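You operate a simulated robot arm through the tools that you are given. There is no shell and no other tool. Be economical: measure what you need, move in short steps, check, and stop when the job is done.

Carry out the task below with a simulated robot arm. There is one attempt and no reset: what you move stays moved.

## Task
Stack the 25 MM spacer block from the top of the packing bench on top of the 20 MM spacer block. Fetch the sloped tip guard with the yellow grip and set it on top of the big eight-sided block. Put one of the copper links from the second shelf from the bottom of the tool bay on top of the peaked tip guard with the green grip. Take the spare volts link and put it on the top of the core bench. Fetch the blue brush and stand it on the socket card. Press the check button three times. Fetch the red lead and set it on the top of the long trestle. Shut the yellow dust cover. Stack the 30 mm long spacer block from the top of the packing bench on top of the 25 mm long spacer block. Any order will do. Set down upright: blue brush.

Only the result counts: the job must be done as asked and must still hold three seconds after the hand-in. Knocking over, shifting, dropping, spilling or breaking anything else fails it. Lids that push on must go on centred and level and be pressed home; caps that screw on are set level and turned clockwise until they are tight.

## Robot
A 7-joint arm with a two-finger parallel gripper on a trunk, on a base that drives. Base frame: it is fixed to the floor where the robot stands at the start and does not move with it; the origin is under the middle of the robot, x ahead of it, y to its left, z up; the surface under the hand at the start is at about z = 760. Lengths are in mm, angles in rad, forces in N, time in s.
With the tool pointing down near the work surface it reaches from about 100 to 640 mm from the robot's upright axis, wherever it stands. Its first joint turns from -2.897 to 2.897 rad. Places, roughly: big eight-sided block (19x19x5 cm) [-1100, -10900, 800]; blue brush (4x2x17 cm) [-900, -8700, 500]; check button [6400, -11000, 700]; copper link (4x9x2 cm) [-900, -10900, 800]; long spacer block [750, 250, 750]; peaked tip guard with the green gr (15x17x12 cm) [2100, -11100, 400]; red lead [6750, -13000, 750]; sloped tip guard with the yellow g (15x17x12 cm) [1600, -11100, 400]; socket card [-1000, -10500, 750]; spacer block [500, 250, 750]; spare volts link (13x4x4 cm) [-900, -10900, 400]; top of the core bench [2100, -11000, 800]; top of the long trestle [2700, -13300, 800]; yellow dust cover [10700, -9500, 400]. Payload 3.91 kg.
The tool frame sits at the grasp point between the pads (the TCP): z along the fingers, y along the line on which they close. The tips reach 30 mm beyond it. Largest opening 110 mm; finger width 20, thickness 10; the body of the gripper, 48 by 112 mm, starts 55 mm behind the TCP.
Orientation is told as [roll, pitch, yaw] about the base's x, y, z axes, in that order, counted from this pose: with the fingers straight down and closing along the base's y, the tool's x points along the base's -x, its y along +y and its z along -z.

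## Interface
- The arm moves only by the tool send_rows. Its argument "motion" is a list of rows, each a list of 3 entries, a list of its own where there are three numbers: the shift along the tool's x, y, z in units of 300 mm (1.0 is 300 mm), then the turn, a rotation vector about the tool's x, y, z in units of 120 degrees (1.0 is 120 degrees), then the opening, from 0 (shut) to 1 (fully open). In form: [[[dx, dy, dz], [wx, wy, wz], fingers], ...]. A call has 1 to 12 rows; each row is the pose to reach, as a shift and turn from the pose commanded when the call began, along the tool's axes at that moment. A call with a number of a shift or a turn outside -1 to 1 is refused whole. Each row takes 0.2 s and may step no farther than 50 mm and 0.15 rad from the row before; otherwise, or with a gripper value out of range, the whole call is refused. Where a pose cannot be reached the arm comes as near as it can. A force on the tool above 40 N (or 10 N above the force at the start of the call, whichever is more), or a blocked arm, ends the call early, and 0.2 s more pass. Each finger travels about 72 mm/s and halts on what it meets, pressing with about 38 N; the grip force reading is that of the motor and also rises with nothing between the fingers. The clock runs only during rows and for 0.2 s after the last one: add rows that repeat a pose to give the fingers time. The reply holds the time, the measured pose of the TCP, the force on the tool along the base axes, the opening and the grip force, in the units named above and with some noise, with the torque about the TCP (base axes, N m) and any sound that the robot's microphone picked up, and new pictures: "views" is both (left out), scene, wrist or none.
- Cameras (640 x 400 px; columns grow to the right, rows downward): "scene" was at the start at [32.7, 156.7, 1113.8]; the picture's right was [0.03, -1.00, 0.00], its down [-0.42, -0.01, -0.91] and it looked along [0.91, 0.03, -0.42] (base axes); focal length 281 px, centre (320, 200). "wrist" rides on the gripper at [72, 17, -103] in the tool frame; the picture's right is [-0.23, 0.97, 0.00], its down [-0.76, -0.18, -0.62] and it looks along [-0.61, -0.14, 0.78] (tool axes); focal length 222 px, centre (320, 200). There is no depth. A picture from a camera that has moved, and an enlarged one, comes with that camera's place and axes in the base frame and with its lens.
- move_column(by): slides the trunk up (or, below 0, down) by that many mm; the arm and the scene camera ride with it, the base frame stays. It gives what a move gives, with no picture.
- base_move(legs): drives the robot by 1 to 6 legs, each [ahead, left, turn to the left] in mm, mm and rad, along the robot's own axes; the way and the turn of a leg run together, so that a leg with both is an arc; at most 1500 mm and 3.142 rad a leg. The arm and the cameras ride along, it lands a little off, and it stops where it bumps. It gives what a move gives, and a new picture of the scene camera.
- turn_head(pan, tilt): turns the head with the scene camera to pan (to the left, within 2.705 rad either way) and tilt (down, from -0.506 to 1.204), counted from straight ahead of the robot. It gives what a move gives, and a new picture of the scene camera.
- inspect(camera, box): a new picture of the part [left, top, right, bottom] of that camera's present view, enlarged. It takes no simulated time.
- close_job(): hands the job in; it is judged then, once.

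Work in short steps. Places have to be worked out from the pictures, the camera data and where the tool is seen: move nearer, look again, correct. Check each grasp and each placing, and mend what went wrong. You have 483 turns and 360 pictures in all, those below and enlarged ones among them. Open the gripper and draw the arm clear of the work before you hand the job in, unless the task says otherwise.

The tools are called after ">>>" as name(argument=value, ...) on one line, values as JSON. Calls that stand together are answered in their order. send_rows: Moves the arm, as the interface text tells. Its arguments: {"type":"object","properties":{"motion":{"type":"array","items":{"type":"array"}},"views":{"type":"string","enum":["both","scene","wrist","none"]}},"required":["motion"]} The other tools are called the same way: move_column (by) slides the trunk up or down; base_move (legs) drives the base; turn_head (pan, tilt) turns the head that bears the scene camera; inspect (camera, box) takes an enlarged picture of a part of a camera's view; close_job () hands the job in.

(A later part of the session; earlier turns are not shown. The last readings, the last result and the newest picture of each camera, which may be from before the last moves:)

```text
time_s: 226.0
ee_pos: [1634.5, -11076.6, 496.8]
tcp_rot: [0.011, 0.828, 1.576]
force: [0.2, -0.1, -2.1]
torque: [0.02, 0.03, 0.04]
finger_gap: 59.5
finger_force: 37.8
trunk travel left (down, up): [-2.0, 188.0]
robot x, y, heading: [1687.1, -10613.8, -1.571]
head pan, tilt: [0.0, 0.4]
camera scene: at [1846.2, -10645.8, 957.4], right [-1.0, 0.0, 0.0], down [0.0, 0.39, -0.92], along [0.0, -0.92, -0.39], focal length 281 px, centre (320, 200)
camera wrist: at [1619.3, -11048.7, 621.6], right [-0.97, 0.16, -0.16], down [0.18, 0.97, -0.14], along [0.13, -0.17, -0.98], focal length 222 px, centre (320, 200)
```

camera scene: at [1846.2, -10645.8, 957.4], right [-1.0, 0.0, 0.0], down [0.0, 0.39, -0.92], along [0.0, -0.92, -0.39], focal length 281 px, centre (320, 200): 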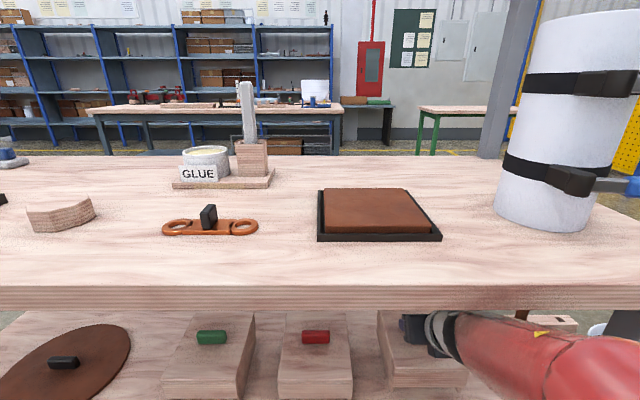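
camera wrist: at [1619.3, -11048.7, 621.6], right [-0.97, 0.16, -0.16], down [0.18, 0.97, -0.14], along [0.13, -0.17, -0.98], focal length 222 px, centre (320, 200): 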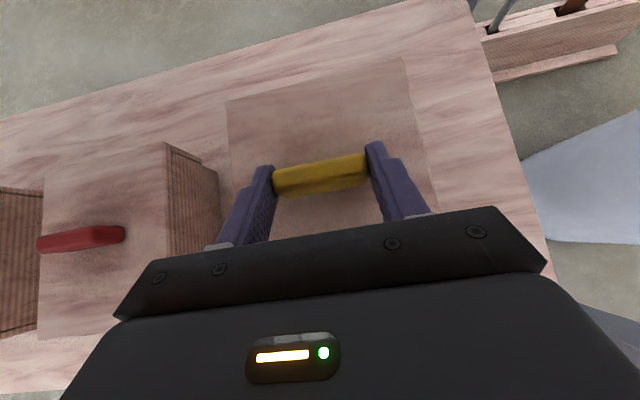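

The guard is lifted (light). Back out straight 400 mm.

>>> base_move(legs=[[-420, 0, 0]])

>>> inspect(camera="scene", box=[240, 200, 480, 360])

```text
time_s: 228.6
ee_pos: [1634.5, -10663.5, 497.7]
tcp_rot: [0.009, 0.831, 1.571]
force: [-0.4, 0.1, -3.0]
torque: [0.06, 0.01, -0.02]
finger_gap: 59.6
finger_force: 38.0
trunk travel left (down, up): [-2.0, 188.0]
robot x, y, heading: [1693.8, -10200.2, -1.571]
head pan, tilt: [0.0, 0.4]
camera scene: at [1847.2, -10233.1, 957.4], right [-1.0, 0.0, 0.0], down [0.0, 0.39, -0.92], along [0.0, -0.92, -0.39], focal length 281 px, centre (320, 200)
```

scene: 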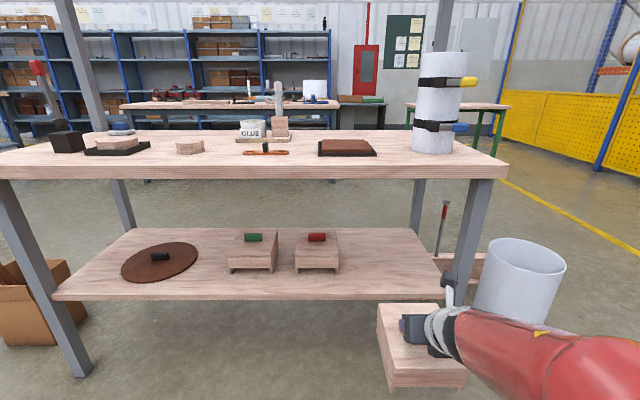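

```text
2.50 times, centred on (360, 280) of scene
camera zoom: at [1847.2, -10233.1, 957.4], right [-1.0, 0.0, 0.0], down [0.0, 0.39, -0.92], along [0.0, -0.92, -0.39], focal length 702 px, centre (220, 0)
```

zoom: 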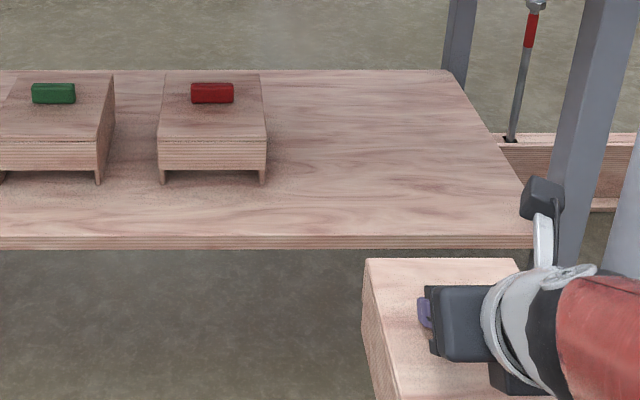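

To fit beneath the third shelf at the octagon block I need a flatter tool angle, so I put the guard back on its spot and regrasp at a shallower tilt.

>>> base_move(legs=[[418, 0, 0]])

>>> send_rows(motion=[[[-0.03, 0, 0.027], [0, 0, 0], 0], [[-0.045, 0, 0.041], [0, 0, 0], 0], [[-0.045, 0, 0.041], [0, 0, 0], 0]], views="wrist")

```text
time_s: 231.2
ee_pos: [1629.6, -11086.1, 496.6]
tcp_rot: [0.011, 0.829, 1.57]
force: [0.4, 0.2, -2.8]
torque: [0.05, 0.0, 0.0]
finger_gap: 59.7
finger_force: 37.9
trunk travel left (down, up): [-2.0, 188.0]
robot x, y, heading: [1692.3, -10621.4, -1.584]
head pan, tilt: [0.0, 0.4]
camera scene: at [1844.5, -10655.7, 957.4], right [-1.0, 0.01, 0.0], down [0.0, 0.39, -0.92], along [-0.01, -0.92, -0.39], focal length 281 px, centre (320, 200)
```

scene: 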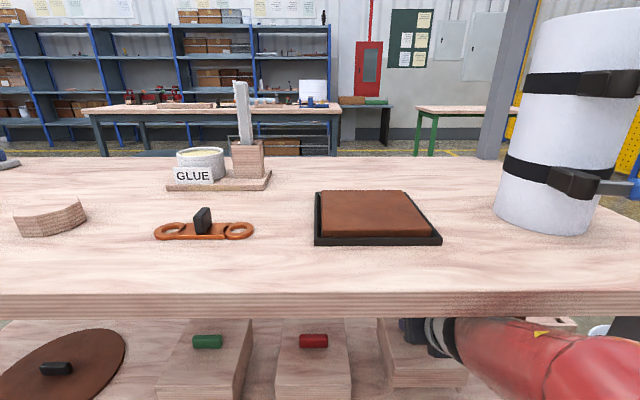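

```text
time_s: 232.0
ee_pos: [1630.5, -11085.0, 478.7]
tcp_rot: [0.011, 0.829, 1.569]
force: [0.2, -0.7, -2.6]
torque: [0.07, -0.01, -0.01]
finger_gap: 59.5
finger_force: 38.1
trunk travel left (down, up): [-2.0, 188.0]
robot x, y, heading: [1690.0, -10617.9, -1.584]
head pan, tilt: [0.0, 0.4]
camera wrist: at [1614.4, -11057.3, 603.5], right [-0.97, 0.16, -0.16], down [0.19, 0.97, -0.14], along [0.13, -0.17, -0.98], focal length 222 px, centre (320, 200)
```

wrist: 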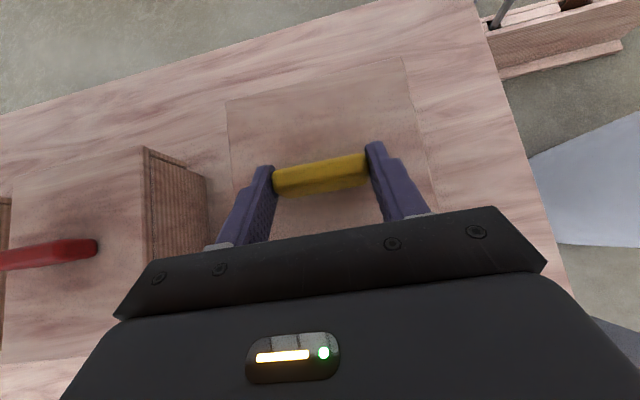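

Lower 1.5 mm, open, then rotate to pitch ≈1.1 about the bar, and regrasp.

>>> send_rows(motion=[[[-0.004, 0, 0.0035], [0, 0, 0], 0], [[-0.004, 0, 0.0035], [0, 0, 0], 0.65], [[-0.004, 0, 0.0035], [0, 0, 0], 0.75], [[0.01, 0, -0.01], [0, 0.065, 0], 0.75], [[0.01, 0, -0.01], [0, 0.129, 0], 0.75], [[-0.015, 0, 0.014], [0, 0.129, 0], 0.75], [[-0.015, 0, 0.014], [0, 0.129, 0], 0.75]], views="wrist")

```text
time_s: 233.6
ee_pos: [1627.0, -11105.5, 484.1]
tcp_rot: [0.016, 1.098, 1.573]
force: [-0.3, -0.4, 0.6]
torque: [0.0, 0.06, 0.02]
finger_gap: 82.6
finger_force: 0.0
out of reach, approached as far as the arm can: row 4, 5, 6, 7
trunk travel left (down, up): [-2.0, 188.0]
robot x, y, heading: [1687.8, -10619.1, -1.577]
head pan, tilt: [0.0, 0.4]
camera wrist: at [1611.5, -11045.2, 596.9], right [-0.97, 0.11, -0.2], down [0.18, 0.9, -0.4], along [0.13, -0.42, -0.9], focal length 222 px, centre (320, 200)
```

wrist: 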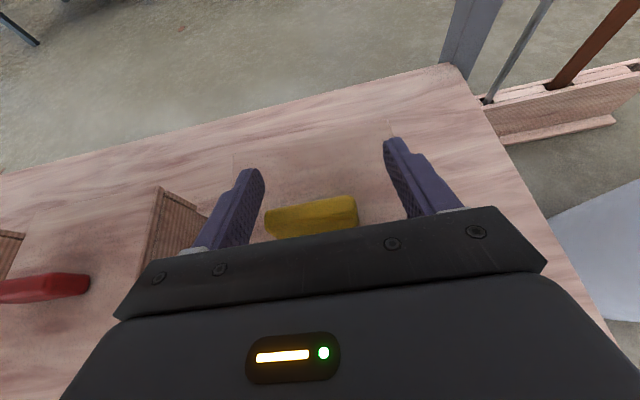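

The arm needs more extension to go low at this tilt: back the base 60 mm, then extend and lower.

>>> base_move(legs=[[-60, 0, 0]])

>>> send_rows(motion=[[[0.0, 0, 0.05], [0, 0, 0], 0.75], [[-0.0, 0, 0.1], [0, 0, 0], 0.75], [[0.0, 0, 0.1], [0, 0, 0], 0.75]], views="wrist")

```text
time_s: 234.5
ee_pos: [1628.5, -11045.7, 484.2]
tcp_rot: [0.016, 1.098, 1.575]
force: [-0.3, -0.6, 0.1]
torque: [0.01, 0.0, 0.01]
finger_gap: 82.3
finger_force: 0.0
trunk travel left (down, up): [-2.0, 188.0]
robot x, y, heading: [1689.3, -10564.0, -1.576]
head pan, tilt: [0.0, 0.4]
camera scene: at [1845.1, -10596.4, 957.4], right [-1.0, 0.01, 0.0], down [0.0, 0.39, -0.92], along [-0.01, -0.92, -0.39], focal length 281 px, centre (320, 200)
```

scene: 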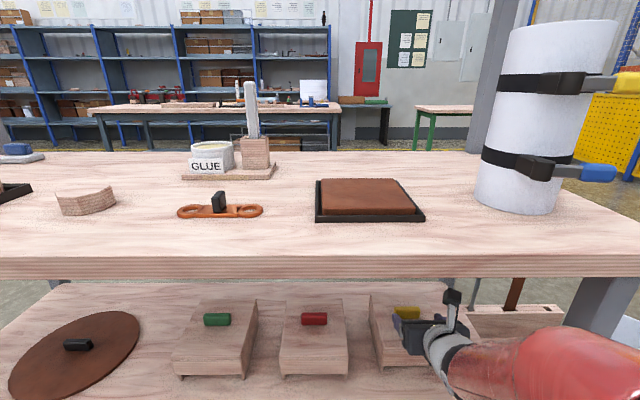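

```text
time_s: 235.3
ee_pos: [1628.8, -11072.1, 471.5]
tcp_rot: [0.015, 1.098, 1.577]
force: [0.3, 0.8, -1.1]
torque: [-0.02, 0.02, -0.01]
finger_gap: 82.8
finger_force: 0.1
trunk travel left (down, up): [-2.0, 188.0]
robot x, y, heading: [1688.0, -10565.0, -1.578]
head pan, tilt: [0.0, 0.4]
camera wrist: at [1613.0, -11012.6, 583.0], right [-0.97, 0.11, -0.2], down [0.18, 0.9, -0.4], along [0.13, -0.42, -0.9], focal length 222 px, centre (320, 200)
```

wrist: 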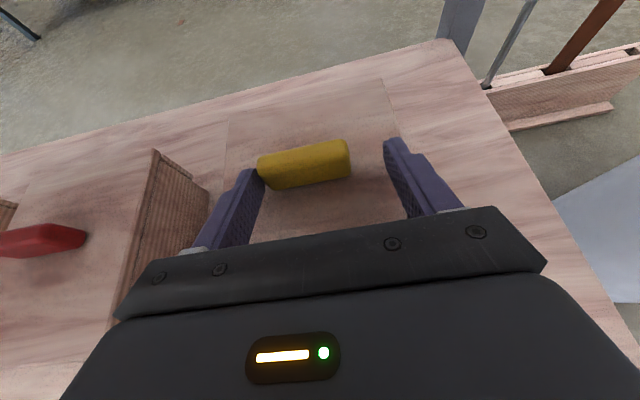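

Advance 18 mm horizontally and check the centring.

>>> send_rows(motion=[[[0.025, 0, 0.055], [0, 0, 0], 0.75], [[0.025, 0, 0.055], [0, 0, 0], 0.75]], views="wrist")

```text
time_s: 235.9
ee_pos: [1628.1, -11091.8, 469.5]
tcp_rot: [0.015, 1.099, 1.577]
force: [0.1, -0.2, 0.1]
torque: [-0.02, 0.02, -0.01]
finger_gap: 82.3
finger_force: 0.1
trunk travel left (down, up): [-2.0, 188.0]
robot x, y, heading: [1689.2, -10564.1, -1.577]
head pan, tilt: [0.0, 0.4]
camera wrist: at [1612.9, -11031.5, 583.4], right [-0.97, 0.11, -0.19], down [0.18, 0.9, -0.4], along [0.13, -0.42, -0.9], focal length 222 px, centre (320, 200)
```

wrist: 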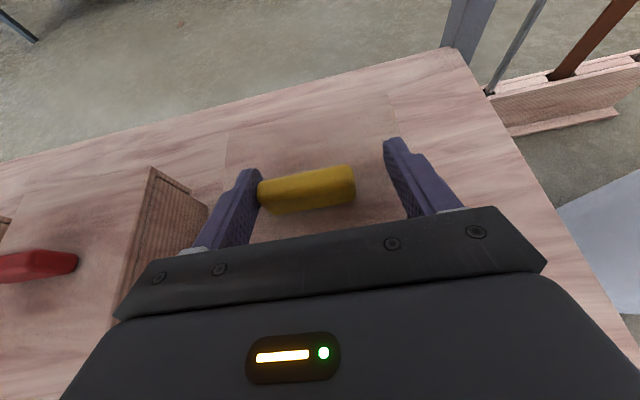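

Shift 8 mm toward the bar's centre, 5 mm forward, then close.

>>> send_rows(motion=[[[0.0075, -0.027, 0.015], [0, 0, 0], 0.75], [[0.0075, -0.027, 0.015], [0, 0, 0], 0.6], [[0.0075, -0.027, 0.015], [0, 0, 0], 0.4], [[0.0075, -0.027, 0.015], [0, 0, 0], 0], [[0.0075, -0.027, 0.015], [0, 0, 0], 0], [[0.0075, -0.027, 0.015], [0, 0, 0], 0]], views="wrist")

```text
time_s: 237.3
ee_pos: [1637.6, -11096.5, 468.1]
tcp_rot: [0.015, 1.098, 1.577]
force: [1.4, -0.2, -0.9]
torque: [-0.13, -0.25, 0.02]
finger_gap: 59.6
finger_force: 38.3
trunk travel left (down, up): [-2.0, 188.0]
robot x, y, heading: [1692.8, -10563.8, -1.576]
head pan, tilt: [0.0, 0.4]
camera wrist: at [1621.2, -11035.9, 582.2], right [-0.97, 0.11, -0.2], down [0.18, 0.9, -0.4], along [0.13, -0.42, -0.9], focal length 222 px, centre (320, 200)
```

wrist: 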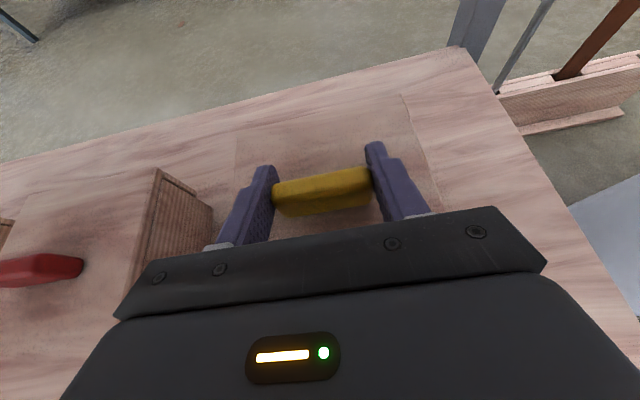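

Regrasped at pitch 1.1. Lift 20 mm and back out 450 mm.

>>> send_rows(motion=[[[0.015, 0, -0.0076], [0, 0, 0], 0], [[0.04, 0, -0.02], [0, 0, 0], 0], [[0.065, 0, -0.033], [0, 0, 0], 0], [[0.065, 0, -0.033], [0, 0, 0], 0]], views="wrist")

>>> base_move(legs=[[-450, 0, 0]])

```text
time_s: 238.3
ee_pos: [1635.2, -11095.6, 488.6]
tcp_rot: [0.018, 1.098, 1.576]
force: [-0.2, -0.1, -2.4]
torque: [-0.01, 0.01, 0.02]
finger_gap: 59.8
finger_force: 38.2
trunk travel left (down, up): [-2.0, 188.0]
robot x, y, heading: [1691.9, -10560.3, -1.582]
head pan, tilt: [0.0, 0.4]
camera wrist: at [1620.3, -11035.9, 602.9], right [-0.97, 0.11, -0.19], down [0.18, 0.9, -0.4], along [0.13, -0.42, -0.9], focal length 222 px, centre (320, 200)
```

wrist: 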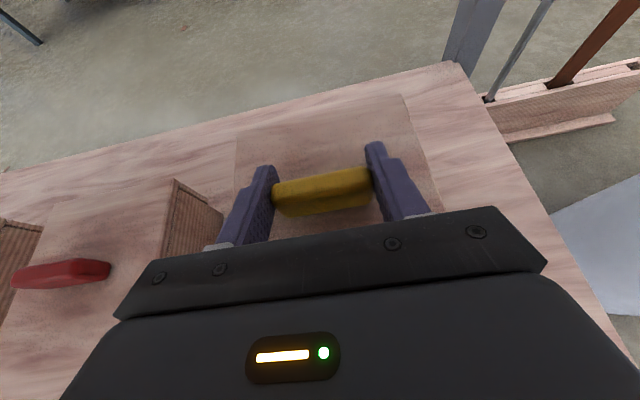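

```text
time_s: 241.1
ee_pos: [1636.8, -10644.8, 489.5]
tcp_rot: [0.016, 1.098, 1.568]
force: [-0.3, 0.4, -2.9]
torque: [-0.04, 0.02, 0.0]
finger_gap: 59.6
finger_force: 38.4
trunk travel left (down, up): [-2.0, 188.0]
robot x, y, heading: [1694.4, -10114.4, -1.585]
head pan, tilt: [0.0, 0.4]
camera scene: at [1849.7, -10147.2, 957.4], right [-1.0, 0.01, 0.0], down [0.01, 0.39, -0.92], along [-0.01, -0.92, -0.39], focal length 281 px, centre (320, 200)
```

scene: 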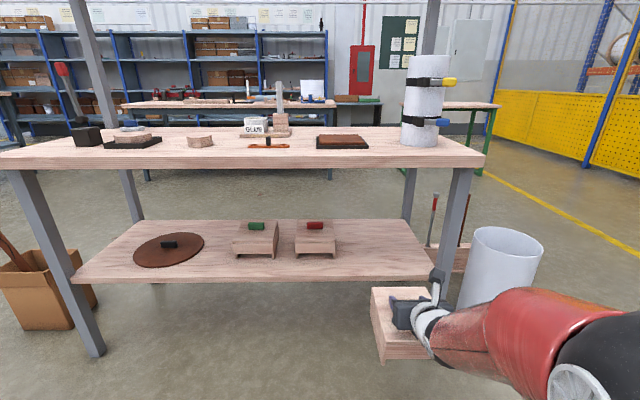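

Back another 160 mm, turn right to face -x, raise trunk, drive to the tool bay.

>>> base_move(legs=[[-160, 0, 0], [0, 0, -1.556], [1500, 0, 0], [200, 0, 0]])

>>> move_column(by=160)

```text
time_s: 254.5
ee_pos: [-533.7, -9971.4, 490.1]
tcp_rot: [0.016, 1.098, 0.06]
force: [-0.2, 0.3, -2.8]
torque: [0.05, 0.01, 0.01]
finger_gap: 59.8
finger_force: 37.9
trunk travel left (down, up): [-2.0, 188.0]
robot x, y, heading: [0.1, -9993.7, -3.096]
head pan, tilt: [0.0, 0.4]
camera scene: at [-23.0, -10151.3, 957.4], right [-0.05, 1.0, 0.0], down [0.39, 0.02, -0.92], along [-0.92, -0.04, -0.39], focal length 281 px, centre (320, 200)
```

scene: 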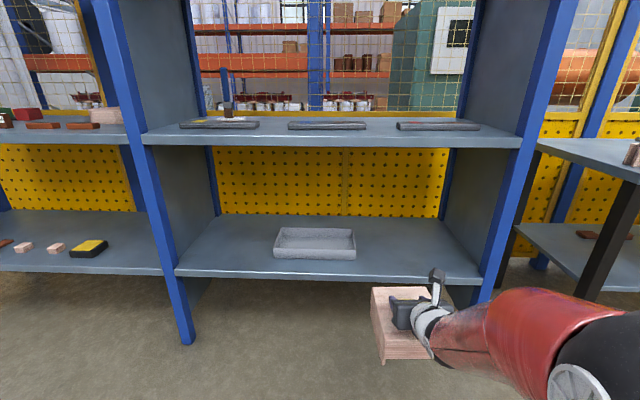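

```text
time_s: 256.3
ee_pos: [-533.2, -9970.2, 649.8]
tcp_rot: [0.016, 1.097, 0.06]
force: [-0.3, -0.1, -2.4]
torque: [0.0, 0.03, 0.01]
finger_gap: 59.7
finger_force: 38.1
trunk travel left (down, up): [-162.0, 28.0]
robot x, y, heading: [-0.1, -9994.8, -3.09]
head pan, tilt: [0.0, 0.4]
```

Correct the heading, shift left to y≈-10900, and raise the guard.

>>> base_move(legs=[[0, 0, -0.05], [0, 920, 0]])

>>> send_rows(motion=[[[0.13, 0, -0.066], [0, 0, 0], 0], [[0.26, 0, -0.132], [0, 0, 0], 0], [[0.39, 0, -0.198], [0, 0, 0], 0], [[0.52, 0, -0.264], [0, 0, 0], 0], [[0.65, 0, -0.331], [0, 0, 0], 0], [[0.78, 0, -0.397], [0, 0, 0], 0], [[0.89, 0, -0.453], [0, 0, 0], 0]], views="none")

>>> send_rows(motion=[[[0.08, 0, -0.041], [0, 0, 0], 0], [[0.16, 0, -0.081], [0, 0, 0], 0], [[0.16, 0, -0.081], [0, 0, 0], 0]])

```text
time_s: 261.5
ee_pos: [-528.1, -10854.8, 649.9]
tcp_rot: [0.016, 1.099, 0.026]
force: [0.1, -0.4, -2.4]
torque: [0.0, -0.01, 0.03]
finger_gap: 59.6
finger_force: 37.4
trunk travel left (down, up): [-162.0, 28.0]
robot x, y, heading: [10.7, -10898.7, -3.131]
head pan, tilt: [0.0, 0.4]
camera scene: at [-23.3, -11053.9, 1117.4], right [-0.01, 1.0, 0.0], down [0.39, 0.01, -0.92], along [-0.92, -0.01, -0.39], focal length 281 px, centre (320, 200)
```

scene: 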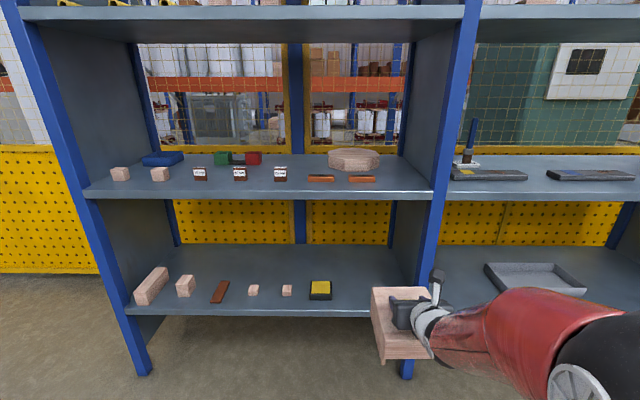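

```text
time_s: 263.1
ee_pos: [-527.9, -10858.2, 948.7]
tcp_rot: [0.018, 1.095, 0.026]
force: [0.9, 1.2, -3.7]
torque: [0.06, -0.01, 0.0]
finger_gap: 59.8
finger_force: 38.2
out of reach, approached as far as the arm can: row 3
trunk travel left (down, up): [-162.0, 28.0]
robot x, y, heading: [7.7, -10896.9, -3.132]
head pan, tilt: [0.0, 0.4]
```

```text
time_s: 263.9
ee_pos: [-528.8, -10857.1, 1001.7]
tcp_rot: [0.017, 1.098, 0.026]
force: [0.3, -0.2, -2.2]
torque: [0.02, -0.02, -0.01]
finger_gap: 59.8
finger_force: 37.7
trunk travel left (down, up): [-162.0, 28.0]
robot x, y, heading: [9.3, -10900.2, -3.126]
head pan, tilt: [0.0, 0.4]
camera scene: at [-23.2, -11054.0, 1117.4], right [-0.01, 1.0, 0.0], down [0.39, 0.01, -0.92], along [-0.92, -0.01, -0.39], focal length 281 px, centre (320, 200)
camera wrist: at [-469.6, -10840.7, 1115.2], right [0.09, 0.98, -0.2], down [0.9, -0.16, -0.39], along [-0.42, -0.14, -0.9], focal length 222 px, centre (320, 200)
```

scene: 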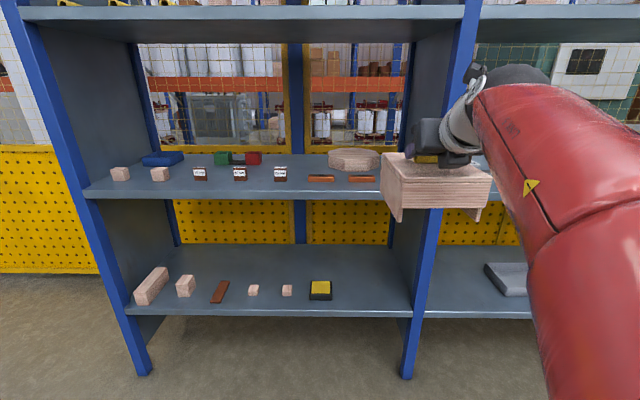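
wrist: 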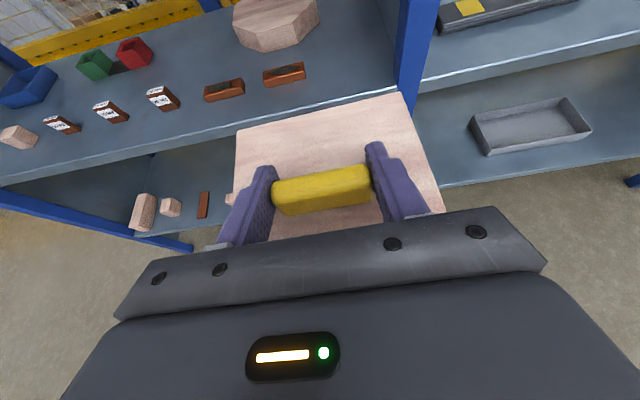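

Measure the octagon block.

>>> inspect(camera="scene", box=[290, 130, 400, 200])

>>> base_move(legs=[[200, 60, 0]])

>>> inspect(camera="scene", box=[290, 120, 430, 220])

```text
5.71 times, centred on (345, 165) of scene
camera zoom: at [-23.2, -11054.0, 1117.4], right [-0.01, 1.0, 0.0], down [0.39, 0.01, -0.92], along [-0.92, -0.01, -0.39], focal length 1605 px, centre (177, 400)
```

zoom: 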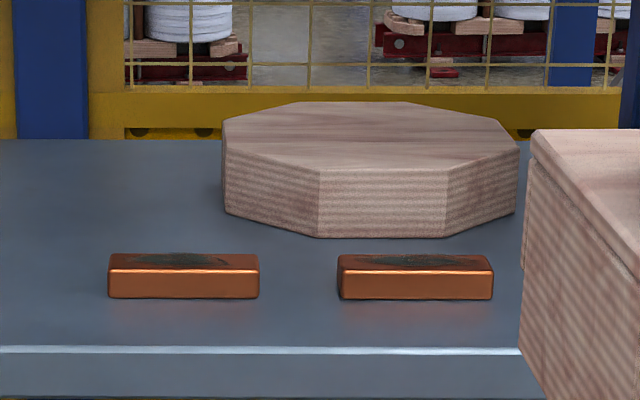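

```text
time_s: 265.5
ee_pos: [-728.7, -10921.5, 1002.5]
tcp_rot: [0.015, 1.099, 0.029]
force: [-1.1, 0.3, -3.2]
torque: [-0.04, -0.02, -0.01]
finger_gap: 59.7
finger_force: 38.4
trunk travel left (down, up): [-162.0, 28.0]
robot x, y, heading: [-190.2, -10960.9, -3.124]
head pan, tilt: [0.0, 0.4]
camera scene: at [-222.6, -11117.1, 1117.4], right [-0.01, 1.0, 0.0], down [0.39, 0.01, -0.92], along [-0.92, -0.01, -0.39], focal length 281 px, centre (320, 200)
```

scene: 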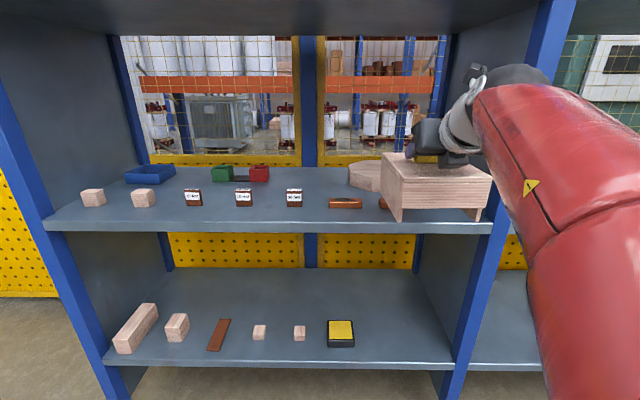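

```text
4.00 times, centred on (360, 170) of scene
camera zoom: at [-222.6, -11117.1, 1117.4], right [-0.01, 1.0, 0.0], down [0.39, 0.01, -0.92], along [-0.92, -0.01, -0.39], focal length 1124 px, centre (160, 320)
```

zoom: 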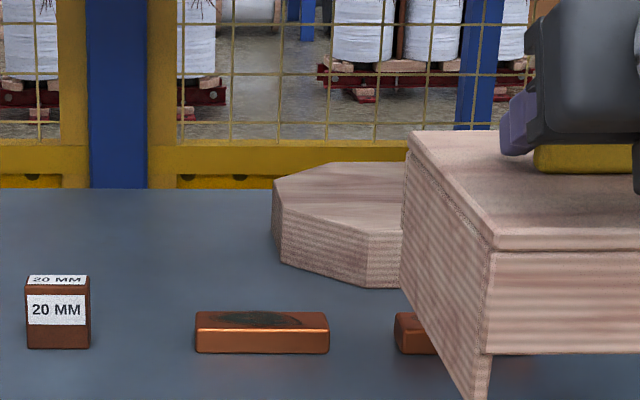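

Octagon centre ≈ (-1085,-10940), top z≈865. Lower 12 mm, then drive ahead 280 and left 18.

>>> send_rows(motion=[[[-0.036, 0, 0.018], [0, 0, 0], 0], [[-0.036, 0, 0.018], [0, 0, 0], 0]], views="none")

>>> base_move(legs=[[180, 18, 0]])

>>> send_rows(motion=[[[0, 0, 0], [0, 0, 0], 0]], views="wrist")

```text
time_s: 266.1
ee_pos: [-727.3, -10923.3, 989.3]
tcp_rot: [0.017, 1.096, 0.027]
force: [-1.1, 0.7, -2.8]
torque: [0.04, 0.01, 0.01]
finger_gap: 59.9
finger_force: 38.1
trunk travel left (down, up): [-162.0, 28.0]
robot x, y, heading: [-191.1, -10964.9, -3.13]
head pan, tilt: [0.0, 0.4]
```

```text
time_s: 267.6
ee_pos: [-909.6, -10943.4, 990.3]
tcp_rot: [0.016, 1.099, 0.028]
force: [-0.3, -0.1, -2.9]
torque: [0.02, -0.02, 0.03]
finger_gap: 59.7
finger_force: 38.2
trunk travel left (down, up): [-162.0, 28.0]
robot x, y, heading: [-369.7, -10984.6, -3.124]
head pan, tilt: [0.0, 0.4]
camera scene: at [-403.7, -11138.1, 1117.4], right [-0.02, 1.0, 0.0], down [0.39, 0.01, -0.92], along [-0.92, -0.01, -0.39], focal length 281 px, centre (320, 200)
```

scene: 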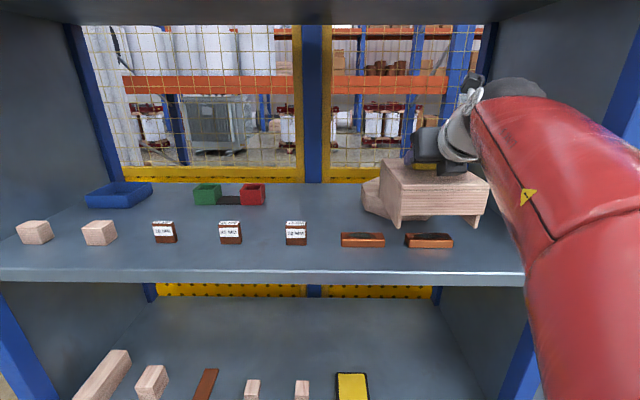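

```text
time_s: 268.0
ee_pos: [-910.0, -10943.4, 989.3]
tcp_rot: [0.015, 1.096, 0.027]
force: [-0.5, 0.1, -3.8]
torque: [-0.01, -0.01, 0.01]
finger_gap: 59.8
finger_force: 38.3
trunk travel left (down, up): [-162.0, 28.0]
robot x, y, heading: [-377.3, -10985.3, -3.126]
head pan, tilt: [0.0, 0.4]
camera wrist: at [-850.5, -10926.1, 1102.3], right [0.09, 0.98, -0.2], down [0.9, -0.16, -0.39], along [-0.42, -0.14, -0.9], focal length 222 px, centre (320, 200)
```

wrist: 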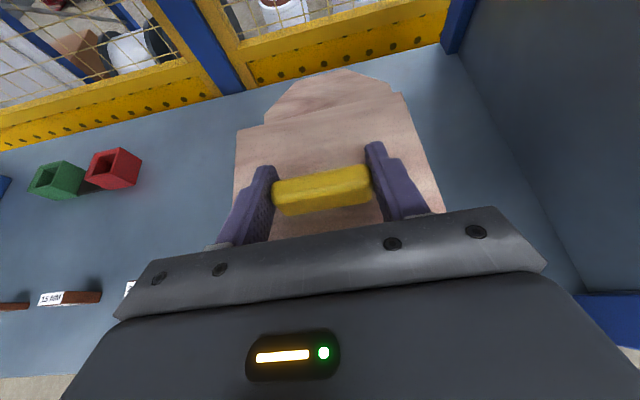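

Block centre confirmed ≈ (-1080,-10940). Base ahead 110, right 3.

>>> base_move(legs=[[110, -3, 0]])

>>> send_rows(motion=[[[0, 0, 0], [0, 0, 0], 0]], views="wrist")

```text
time_s: 269.2
ee_pos: [-1021.0, -10943.6, 989.4]
tcp_rot: [0.015, 1.098, 0.028]
force: [-0.4, -0.2, -2.6]
torque: [0.02, -0.01, 0.02]
finger_gap: 59.8
finger_force: 37.4
trunk travel left (down, up): [-162.0, 28.0]
robot x, y, heading: [-485.1, -10983.9, -3.129]
head pan, tilt: [0.0, 0.4]
camera scene: at [-515.3, -11136.9, 1117.4], right [-0.02, 1.0, 0.0], down [0.39, 0.01, -0.92], along [-0.92, -0.02, -0.39], focal length 281 px, centre (320, 200)
```

scene: 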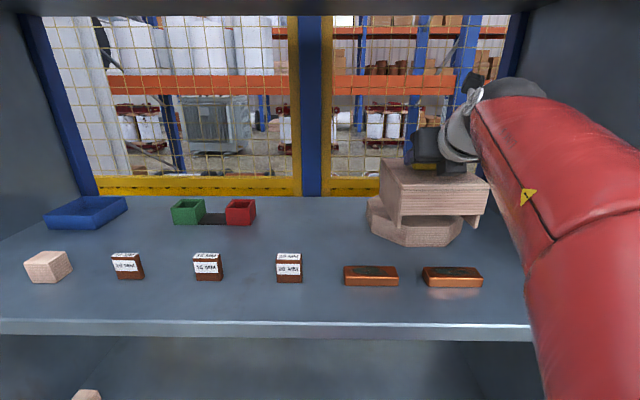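

```text
time_s: 269.6
ee_pos: [-1021.5, -10944.0, 988.9]
tcp_rot: [0.016, 1.097, 0.029]
force: [0.2, 0.3, -2.9]
torque: [0.02, 0.04, -0.02]
finger_gap: 59.7
finger_force: 38.1
trunk travel left (down, up): [-162.0, 28.0]
robot x, y, heading: [-485.0, -10985.0, -3.125]
head pan, tilt: [0.0, 0.4]
camera wrist: at [-962.4, -10925.4, 1102.3], right [0.09, 0.98, -0.2], down [0.9, -0.16, -0.39], along [-0.42, -0.14, -0.9], focal length 222 px, centre (320, 200)
```

wrist: 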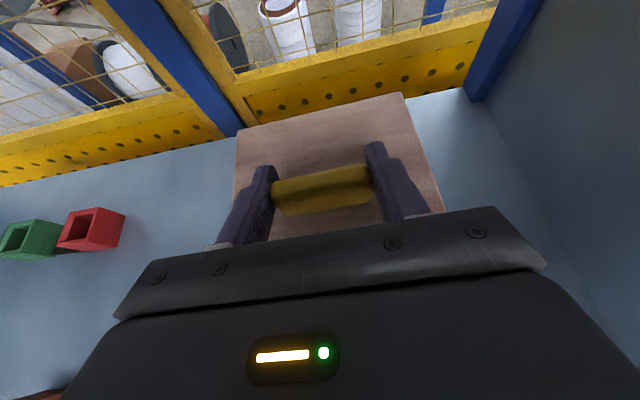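

Extend 46 mm forward, +5 mm in y, lower 8 mm and look.

>>> send_rows(motion=[[[0.035, 0.008, 0.068], [0, 0, 0], 0], [[0.0696, 0.017, 0.1366], [0, 0, 0], 0], [[0.046, 0.017, 0.149], [0, 0, 0], 0], [[0.046, 0.017, 0.149], [0, 0, 0], 0]], views="none")

>>> inspect(camera="scene", box=[350, 150, 510, 260])

```text
time_s: 270.6
ee_pos: [-1066.5, -10938.4, 983.1]
tcp_rot: [0.014, 1.098, 0.027]
force: [0.2, -0.2, -2.5]
torque: [0.03, -0.04, -0.04]
finger_gap: 59.7
finger_force: 38.0
trunk travel left (down, up): [-162.0, 28.0]
robot x, y, heading: [-486.7, -10984.7, -3.128]
head pan, tilt: [0.0, 0.4]
```

```text
3.64 times, centred on (430, 205) of scene
camera zoom: at [-515.4, -11136.9, 1117.4], right [-0.02, 1.0, 0.0], down [0.39, 0.01, -0.92], along [-0.92, -0.02, -0.39], focal length 1021 px, centre (-80, 182)
```

zoom: 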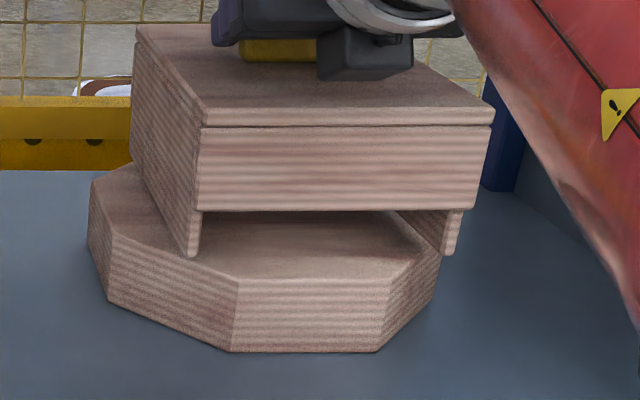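

Guard sits ~12 mm too near and ~4 mm right. Correct, then lower to contact.

>>> send_rows(motion=[[[0.018, -0.014, 0.0356], [0, 0, 0], 0], [[0.018, -0.014, 0.0356], [0, 0, 0], 0]], views="none")

>>> send_rows(motion=[[[-0.015, 0, 0.0076], [0, 0, 0], 0], [[-0.024, 0, 0.012], [0, 0, 0], 0], [[-0.024, 0, 0.012], [0, 0, 0], 0]], views="none")

>>> inspect(camera="scene", box=[350, 150, 510, 260])

```text
time_s: 271.2
ee_pos: [-1078.6, -10942.7, 982.2]
tcp_rot: [0.015, 1.098, 0.03]
force: [0.4, 0.1, -2.4]
torque: [0.03, 0.04, -0.02]
finger_gap: 59.9
finger_force: 38.1
trunk travel left (down, up): [-162.0, 28.0]
robot x, y, heading: [-483.7, -10981.9, -3.127]
head pan, tilt: [0.0, 0.4]
```

```text
time_s: 272.0
ee_pos: [-1078.5, -10942.7, 974.1]
tcp_rot: [0.015, 1.102, 0.027]
force: [-1.3, 2.2, 4.6]
torque: [-0.23, -0.36, 0.06]
finger_gap: 59.3
finger_force: 38.4
trunk travel left (down, up): [-162.0, 28.0]
robot x, y, heading: [-481.2, -10979.2, -3.124]
head pan, tilt: [0.0, 0.4]
```

```text
3.64 times, centred on (430, 205) of scene
camera zoom: at [-515.1, -11136.7, 1117.5], right [-0.02, 1.0, 0.0], down [0.39, 0.01, -0.92], along [-0.92, -0.02, -0.39], focal length 1021 px, centre (-80, 182)
```

zoom: 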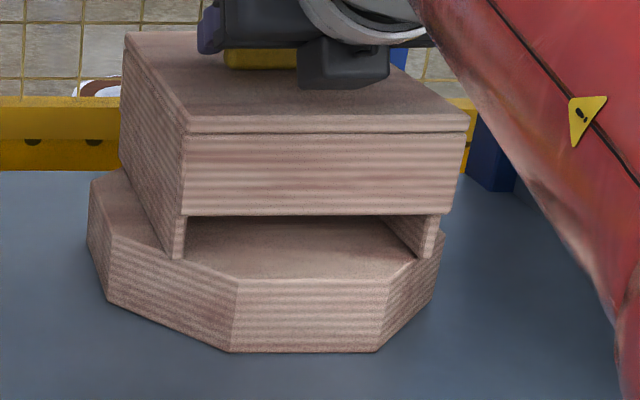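

Seated (contact). Open and withdraw.

>>> send_rows(motion=[[[-0.004, 0, 0.002], [0, 0, 0], 0], [[-0.004, 0, 0.002], [0, 0, 0], 0.6], [[-0.004, 0, 0.002], [0, 0, 0], 0.7], [[-0.004, 0, 0.002], [0, 0, 0], 0.8], [[0.02, 0, -0.01], [0, 0, 0], 0.8], [[0.0, 0, -0.1], [0, 0, 0], 0.8], [[-0.02, 0, -0.2], [0, 0, 0], 0.8]], views="wrist")

>>> inspect(camera="scene", box=[330, 130, 510, 290])

```text
time_s: 273.6
ee_pos: [-1022.1, -10942.7, 996.2]
tcp_rot: [0.015, 1.096, 0.029]
force: [-0.3, -0.1, -0.5]
torque: [-0.01, 0.03, -0.02]
finger_gap: 88.3
finger_force: 0.0
trunk travel left (down, up): [-162.0, 28.0]
robot x, y, heading: [-484.9, -10980.2, -3.128]
head pan, tilt: [0.0, 0.4]
camera wrist: at [-963.4, -10925.1, 1109.2], right [0.09, 0.98, -0.2], down [0.9, -0.16, -0.39], along [-0.42, -0.14, -0.9], focal length 222 px, centre (320, 200)
```

wrist: 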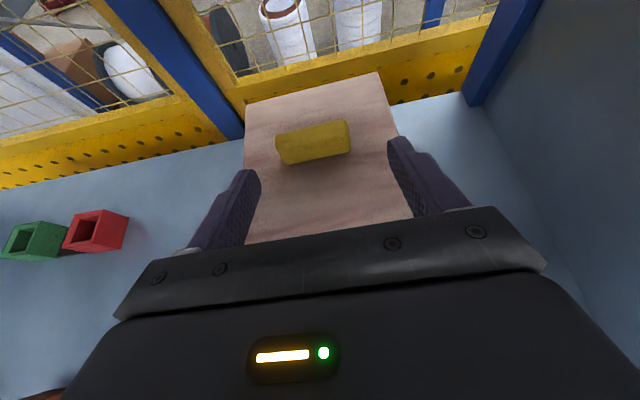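

```text
2.50 times, centred on (420, 210) of scene
camera zoom: at [-515.5, -11136.8, 1117.4], right [-0.02, 1.0, 0.0], down [0.39, 0.01, -0.92], along [-0.92, -0.02, -0.39], focal length 702 px, centre (70, 175)
```

zoom: 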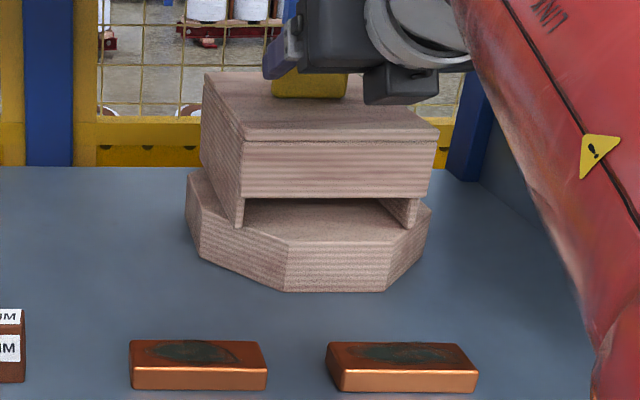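

Guard is on the block. Now fetch the right copper link (≈(-880,-10930), shelf z≈822): back off, set pitch to 0.8.

>>> base_move(legs=[[-240, 0, 0]])

>>> send_rows(motion=[[[-0.05, 0, 0], [0, -0.05, 0], 1], [[-0.1, 0, 0], [0, -0.1, 0], 1], [[-0.2, 0, 0.05], [0, -0.143, 0], 1], [[-0.27, 0, 0.1], [0, -0.143, 0], 1], [[-0.27, 0, 0.1], [0, -0.143, 0], 1]])

```text
time_s: 275.4
ee_pos: [-785.0, -10940.5, 997.4]
tcp_rot: [0.015, 1.098, 0.031]
force: [0.8, -0.1, 0.3]
torque: [-0.02, -0.03, 0.0]
finger_gap: 88.0
finger_force: 0.0
trunk travel left (down, up): [-162.0, 28.0]
robot x, y, heading: [-246.9, -10981.1, -3.121]
head pan, tilt: [0.0, 0.4]
camera scene: at [-277.6, -11132.7, 1117.4], right [-0.02, 1.0, 0.0], down [0.39, 0.01, -0.92], along [-0.92, -0.02, -0.39], focal length 281 px, centre (320, 200)
```

scene: 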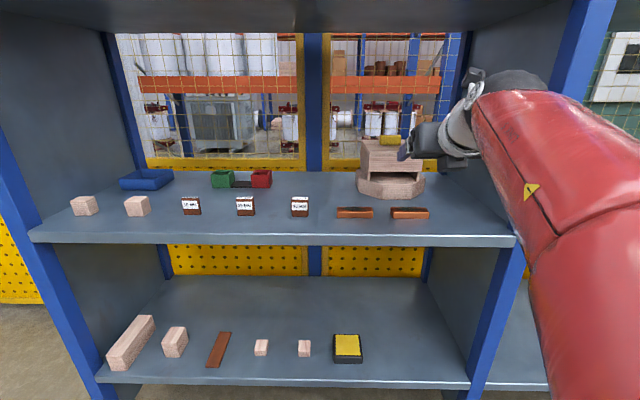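

```text
time_s: 276.6
ee_pos: [-775.1, -10937.3, 911.6]
tcp_rot: [0.011, 0.797, 0.026]
force: [-0.4, 0.7, -0.3]
torque: [0.0, -0.03, -0.02]
finger_gap: 110.1
finger_force: 0.1
trunk travel left (down, up): [-162.0, 28.0]
robot x, y, heading: [-249.5, -10977.8, -3.123]
head pan, tilt: [0.0, 0.4]
camera scene: at [-277.6, -11132.7, 1117.4], right [-0.02, 1.0, 0.0], down [0.39, 0.01, -0.92], along [-0.92, -0.02, -0.39], focal length 281 px, centre (320, 200)
camera wrist: at [-751.1, -10921.6, 1036.2], right [0.14, 0.98, -0.16], down [0.98, -0.16, -0.11], along [-0.13, -0.14, -0.98], focal length 222 px, centre (320, 200)
```

scene: 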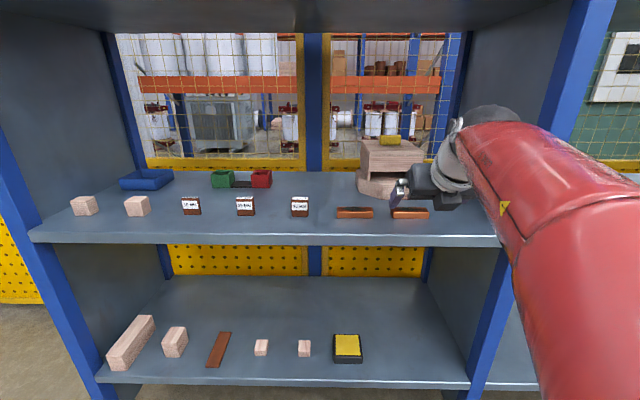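
wrist: 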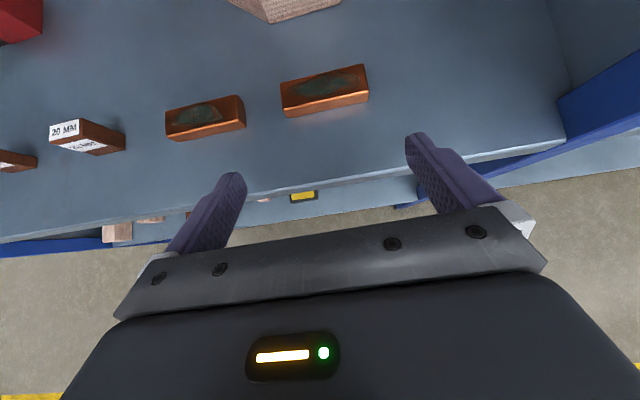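

Copper link centre ≈ (-881,-10930), slightly yawed. Base ahead 60, then approach.

>>> base_move(legs=[[60, 0, 0]])

>>> send_rows(motion=[[[-0.03, 0.02, 0.06], [0.008, 0, -0.008], 1], [[-0.06, 0.025, 0.12], [0.0154, 0, -0.015], 1], [[-0.06, 0.025, 0.14], [0.0154, 0, -0.015], 1]], views="wrist")

```text
time_s: 277.6
ee_pos: [-834.7, -10938.6, 911.7]
tcp_rot: [0.012, 0.798, 0.026]
force: [-0.1, 0.0, 0.3]
torque: [-0.02, 0.02, -0.03]
finger_gap: 109.8
finger_force: 0.0
trunk travel left (down, up): [-162.0, 28.0]
robot x, y, heading: [-305.9, -10979.4, -3.119]
head pan, tilt: [0.0, 0.4]
camera scene: at [-337.9, -11133.9, 1117.4], right [-0.02, 1.0, 0.0], down [0.39, 0.01, -0.92], along [-0.92, -0.02, -0.39], focal length 281 px, centre (320, 200)
```

scene: 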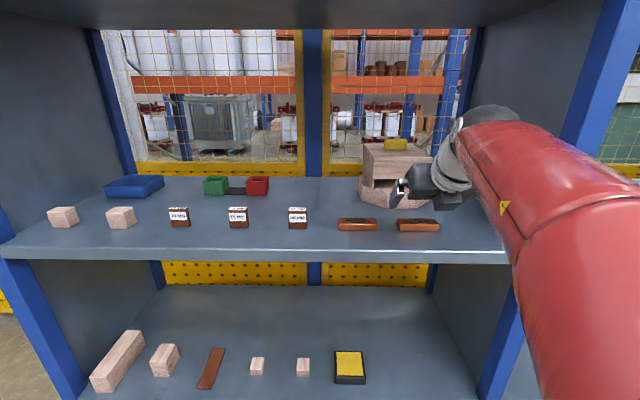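

```text
time_s: 278.4
ee_pos: [-852.0, -10931.4, 868.8]
tcp_rot: [0.009, 0.799, 0.069]
force: [-0.2, 1.0, -1.0]
torque: [-0.03, 0.02, -0.04]
finger_gap: 110.0
finger_force: 0.0
trunk travel left (down, up): [-162.0, 28.0]
robot x, y, heading: [-304.9, -10983.9, -3.121]
head pan, tilt: [0.0, 0.4]
camera wrist: at [-829.4, -10913.0, 994.0], right [0.1, 0.98, -0.16], down [0.99, -0.12, -0.11], along [-0.13, -0.14, -0.98], focal length 222 px, centre (320, 200)
```

wrist: 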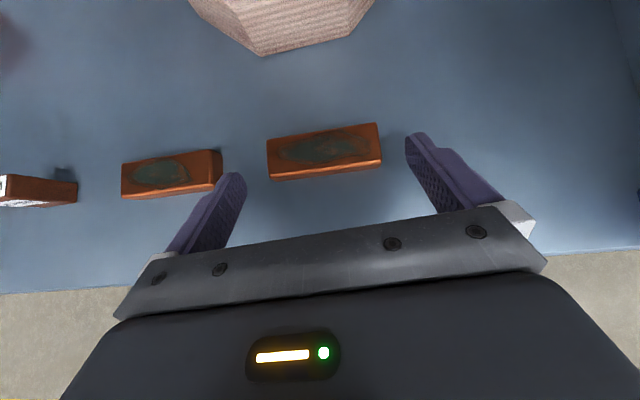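

Centre the tool (+2.7 mm y), go 20 mm forward and 16 mm down, then close.

>>> send_rows(motion=[[[0.008, 0.009, 0.04], [0, 0, 0], 1], [[0.008, 0.009, 0.085], [0, 0, 0], 1], [[0.008, 0.009, 0.085], [0, 0, 0], 0.85], [[0.008, 0.009, 0.085], [0, 0, 0], 0.6], [[0.008, 0.009, 0.085], [0, 0, 0], 0.4], [[0.008, 0.009, 0.085], [0, 0, 0], 0.2], [[0.008, 0.009, 0.085], [0, 0, 0], 0]], views="wrist")

```text
time_s: 279.9
ee_pos: [-871.7, -10929.1, 853.5]
tcp_rot: [0.011, 0.797, 0.071]
force: [-0.1, -0.3, -0.3]
torque: [-0.05, -0.04, 0.0]
finger_gap: 85.4
finger_force: 38.3
trunk travel left (down, up): [-162.0, 28.0]
robot x, y, heading: [-311.5, -10976.9, -3.125]
head pan, tilt: [0.0, 0.4]
camera wrist: at [-849.3, -10911.5, 978.3], right [0.1, 0.98, -0.16], down [0.99, -0.12, -0.11], along [-0.13, -0.14, -0.98], focal length 222 px, centre (320, 200)
```

wrist: 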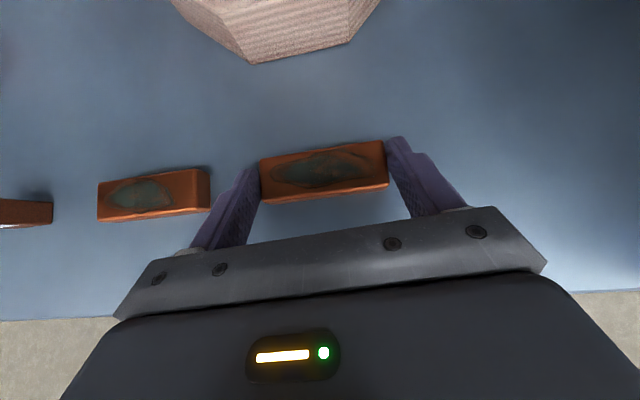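

Gripped at 85 mm. Lift 40 mm gently.

>>> send_rows(motion=[[[0.015, 0, -0.015], [0, 0, 0], 0], [[0.04, 0, -0.04], [0, 0, 0], 0], [[0.07, 0, -0.07], [0, 0, 0], 0], [[0.1, 0, -0.1], [0, 0, 0], 0]], views="wrist")

>>> inspect(camera="scene", box=[330, 150, 490, 260])

```text
time_s: 280.9
ee_pos: [-872.0, -10930.9, 895.2]
tcp_rot: [0.011, 0.799, 0.071]
force: [0.4, 0.7, -2.4]
torque: [-0.01, -0.04, -0.02]
finger_gap: 85.1
finger_force: 37.8
trunk travel left (down, up): [-162.0, 28.0]
robot x, y, heading: [-307.2, -10980.4, -3.125]
head pan, tilt: [0.0, 0.4]
camera wrist: at [-850.3, -10912.7, 1020.8], right [0.1, 0.98, -0.16], down [0.99, -0.12, -0.11], along [-0.13, -0.14, -0.98], focal length 222 px, centre (320, 200)
```

wrist: 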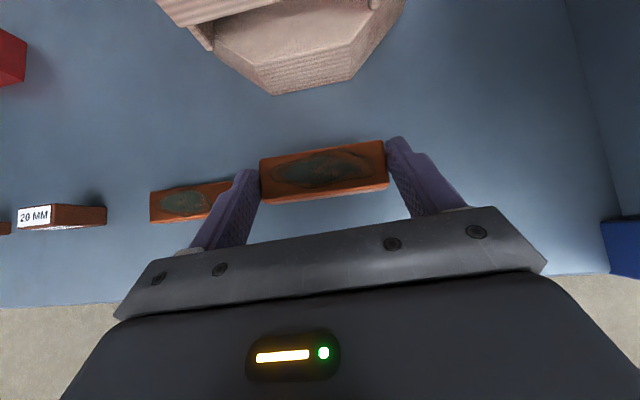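

```text
3.64 times, centred on (410, 205) of scene
camera zoom: at [-338.0, -11133.8, 1117.4], right [-0.02, 1.0, 0.0], down [0.39, 0.01, -0.92], along [-0.92, -0.02, -0.39], focal length 1021 px, centre (-7, 182)
```

zoom: 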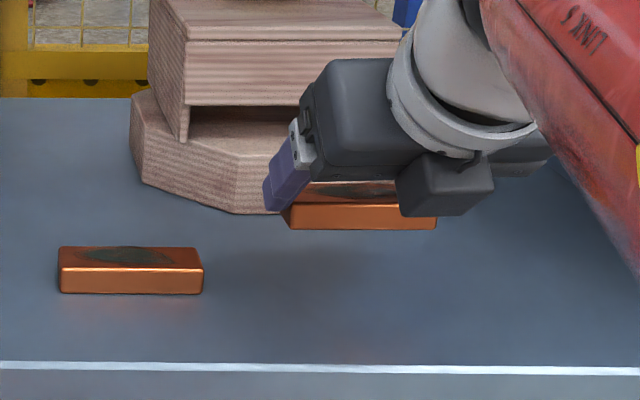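

Held level. Back out, turn round and drive to the core bench by the same route.

>>> base_move(legs=[[-400, 0, 0], [0, 0, 3.125], [0, 1000, 0], [1500, 0, 0], [530, 0, 0], [0, 0, -1.571]])

```text
time_s: 309.0
ee_pos: [2017.0, -10550.4, 895.7]
tcp_rot: [0.01, 0.798, 1.612]
force: [0.0, -0.3, -0.4]
torque: [0.03, -0.01, 0.03]
finger_gap: 84.6
finger_force: 37.6
trunk travel left (down, up): [-162.0, 28.0]
robot x, y, heading: [2080.7, -9993.0, -1.584]
head pan, tilt: [0.0, 0.4]
camera scene: at [2235.7, -10022.4, 1117.4], right [-1.0, 0.01, 0.0], down [0.0, 0.39, -0.92], along [-0.01, -0.92, -0.39], focal length 281 px, centre (320, 200)
```

scene: 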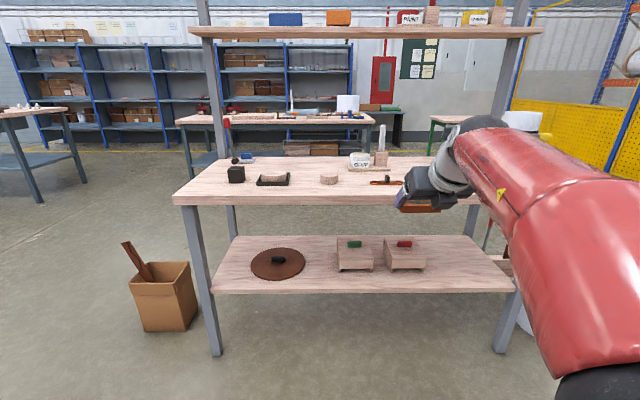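

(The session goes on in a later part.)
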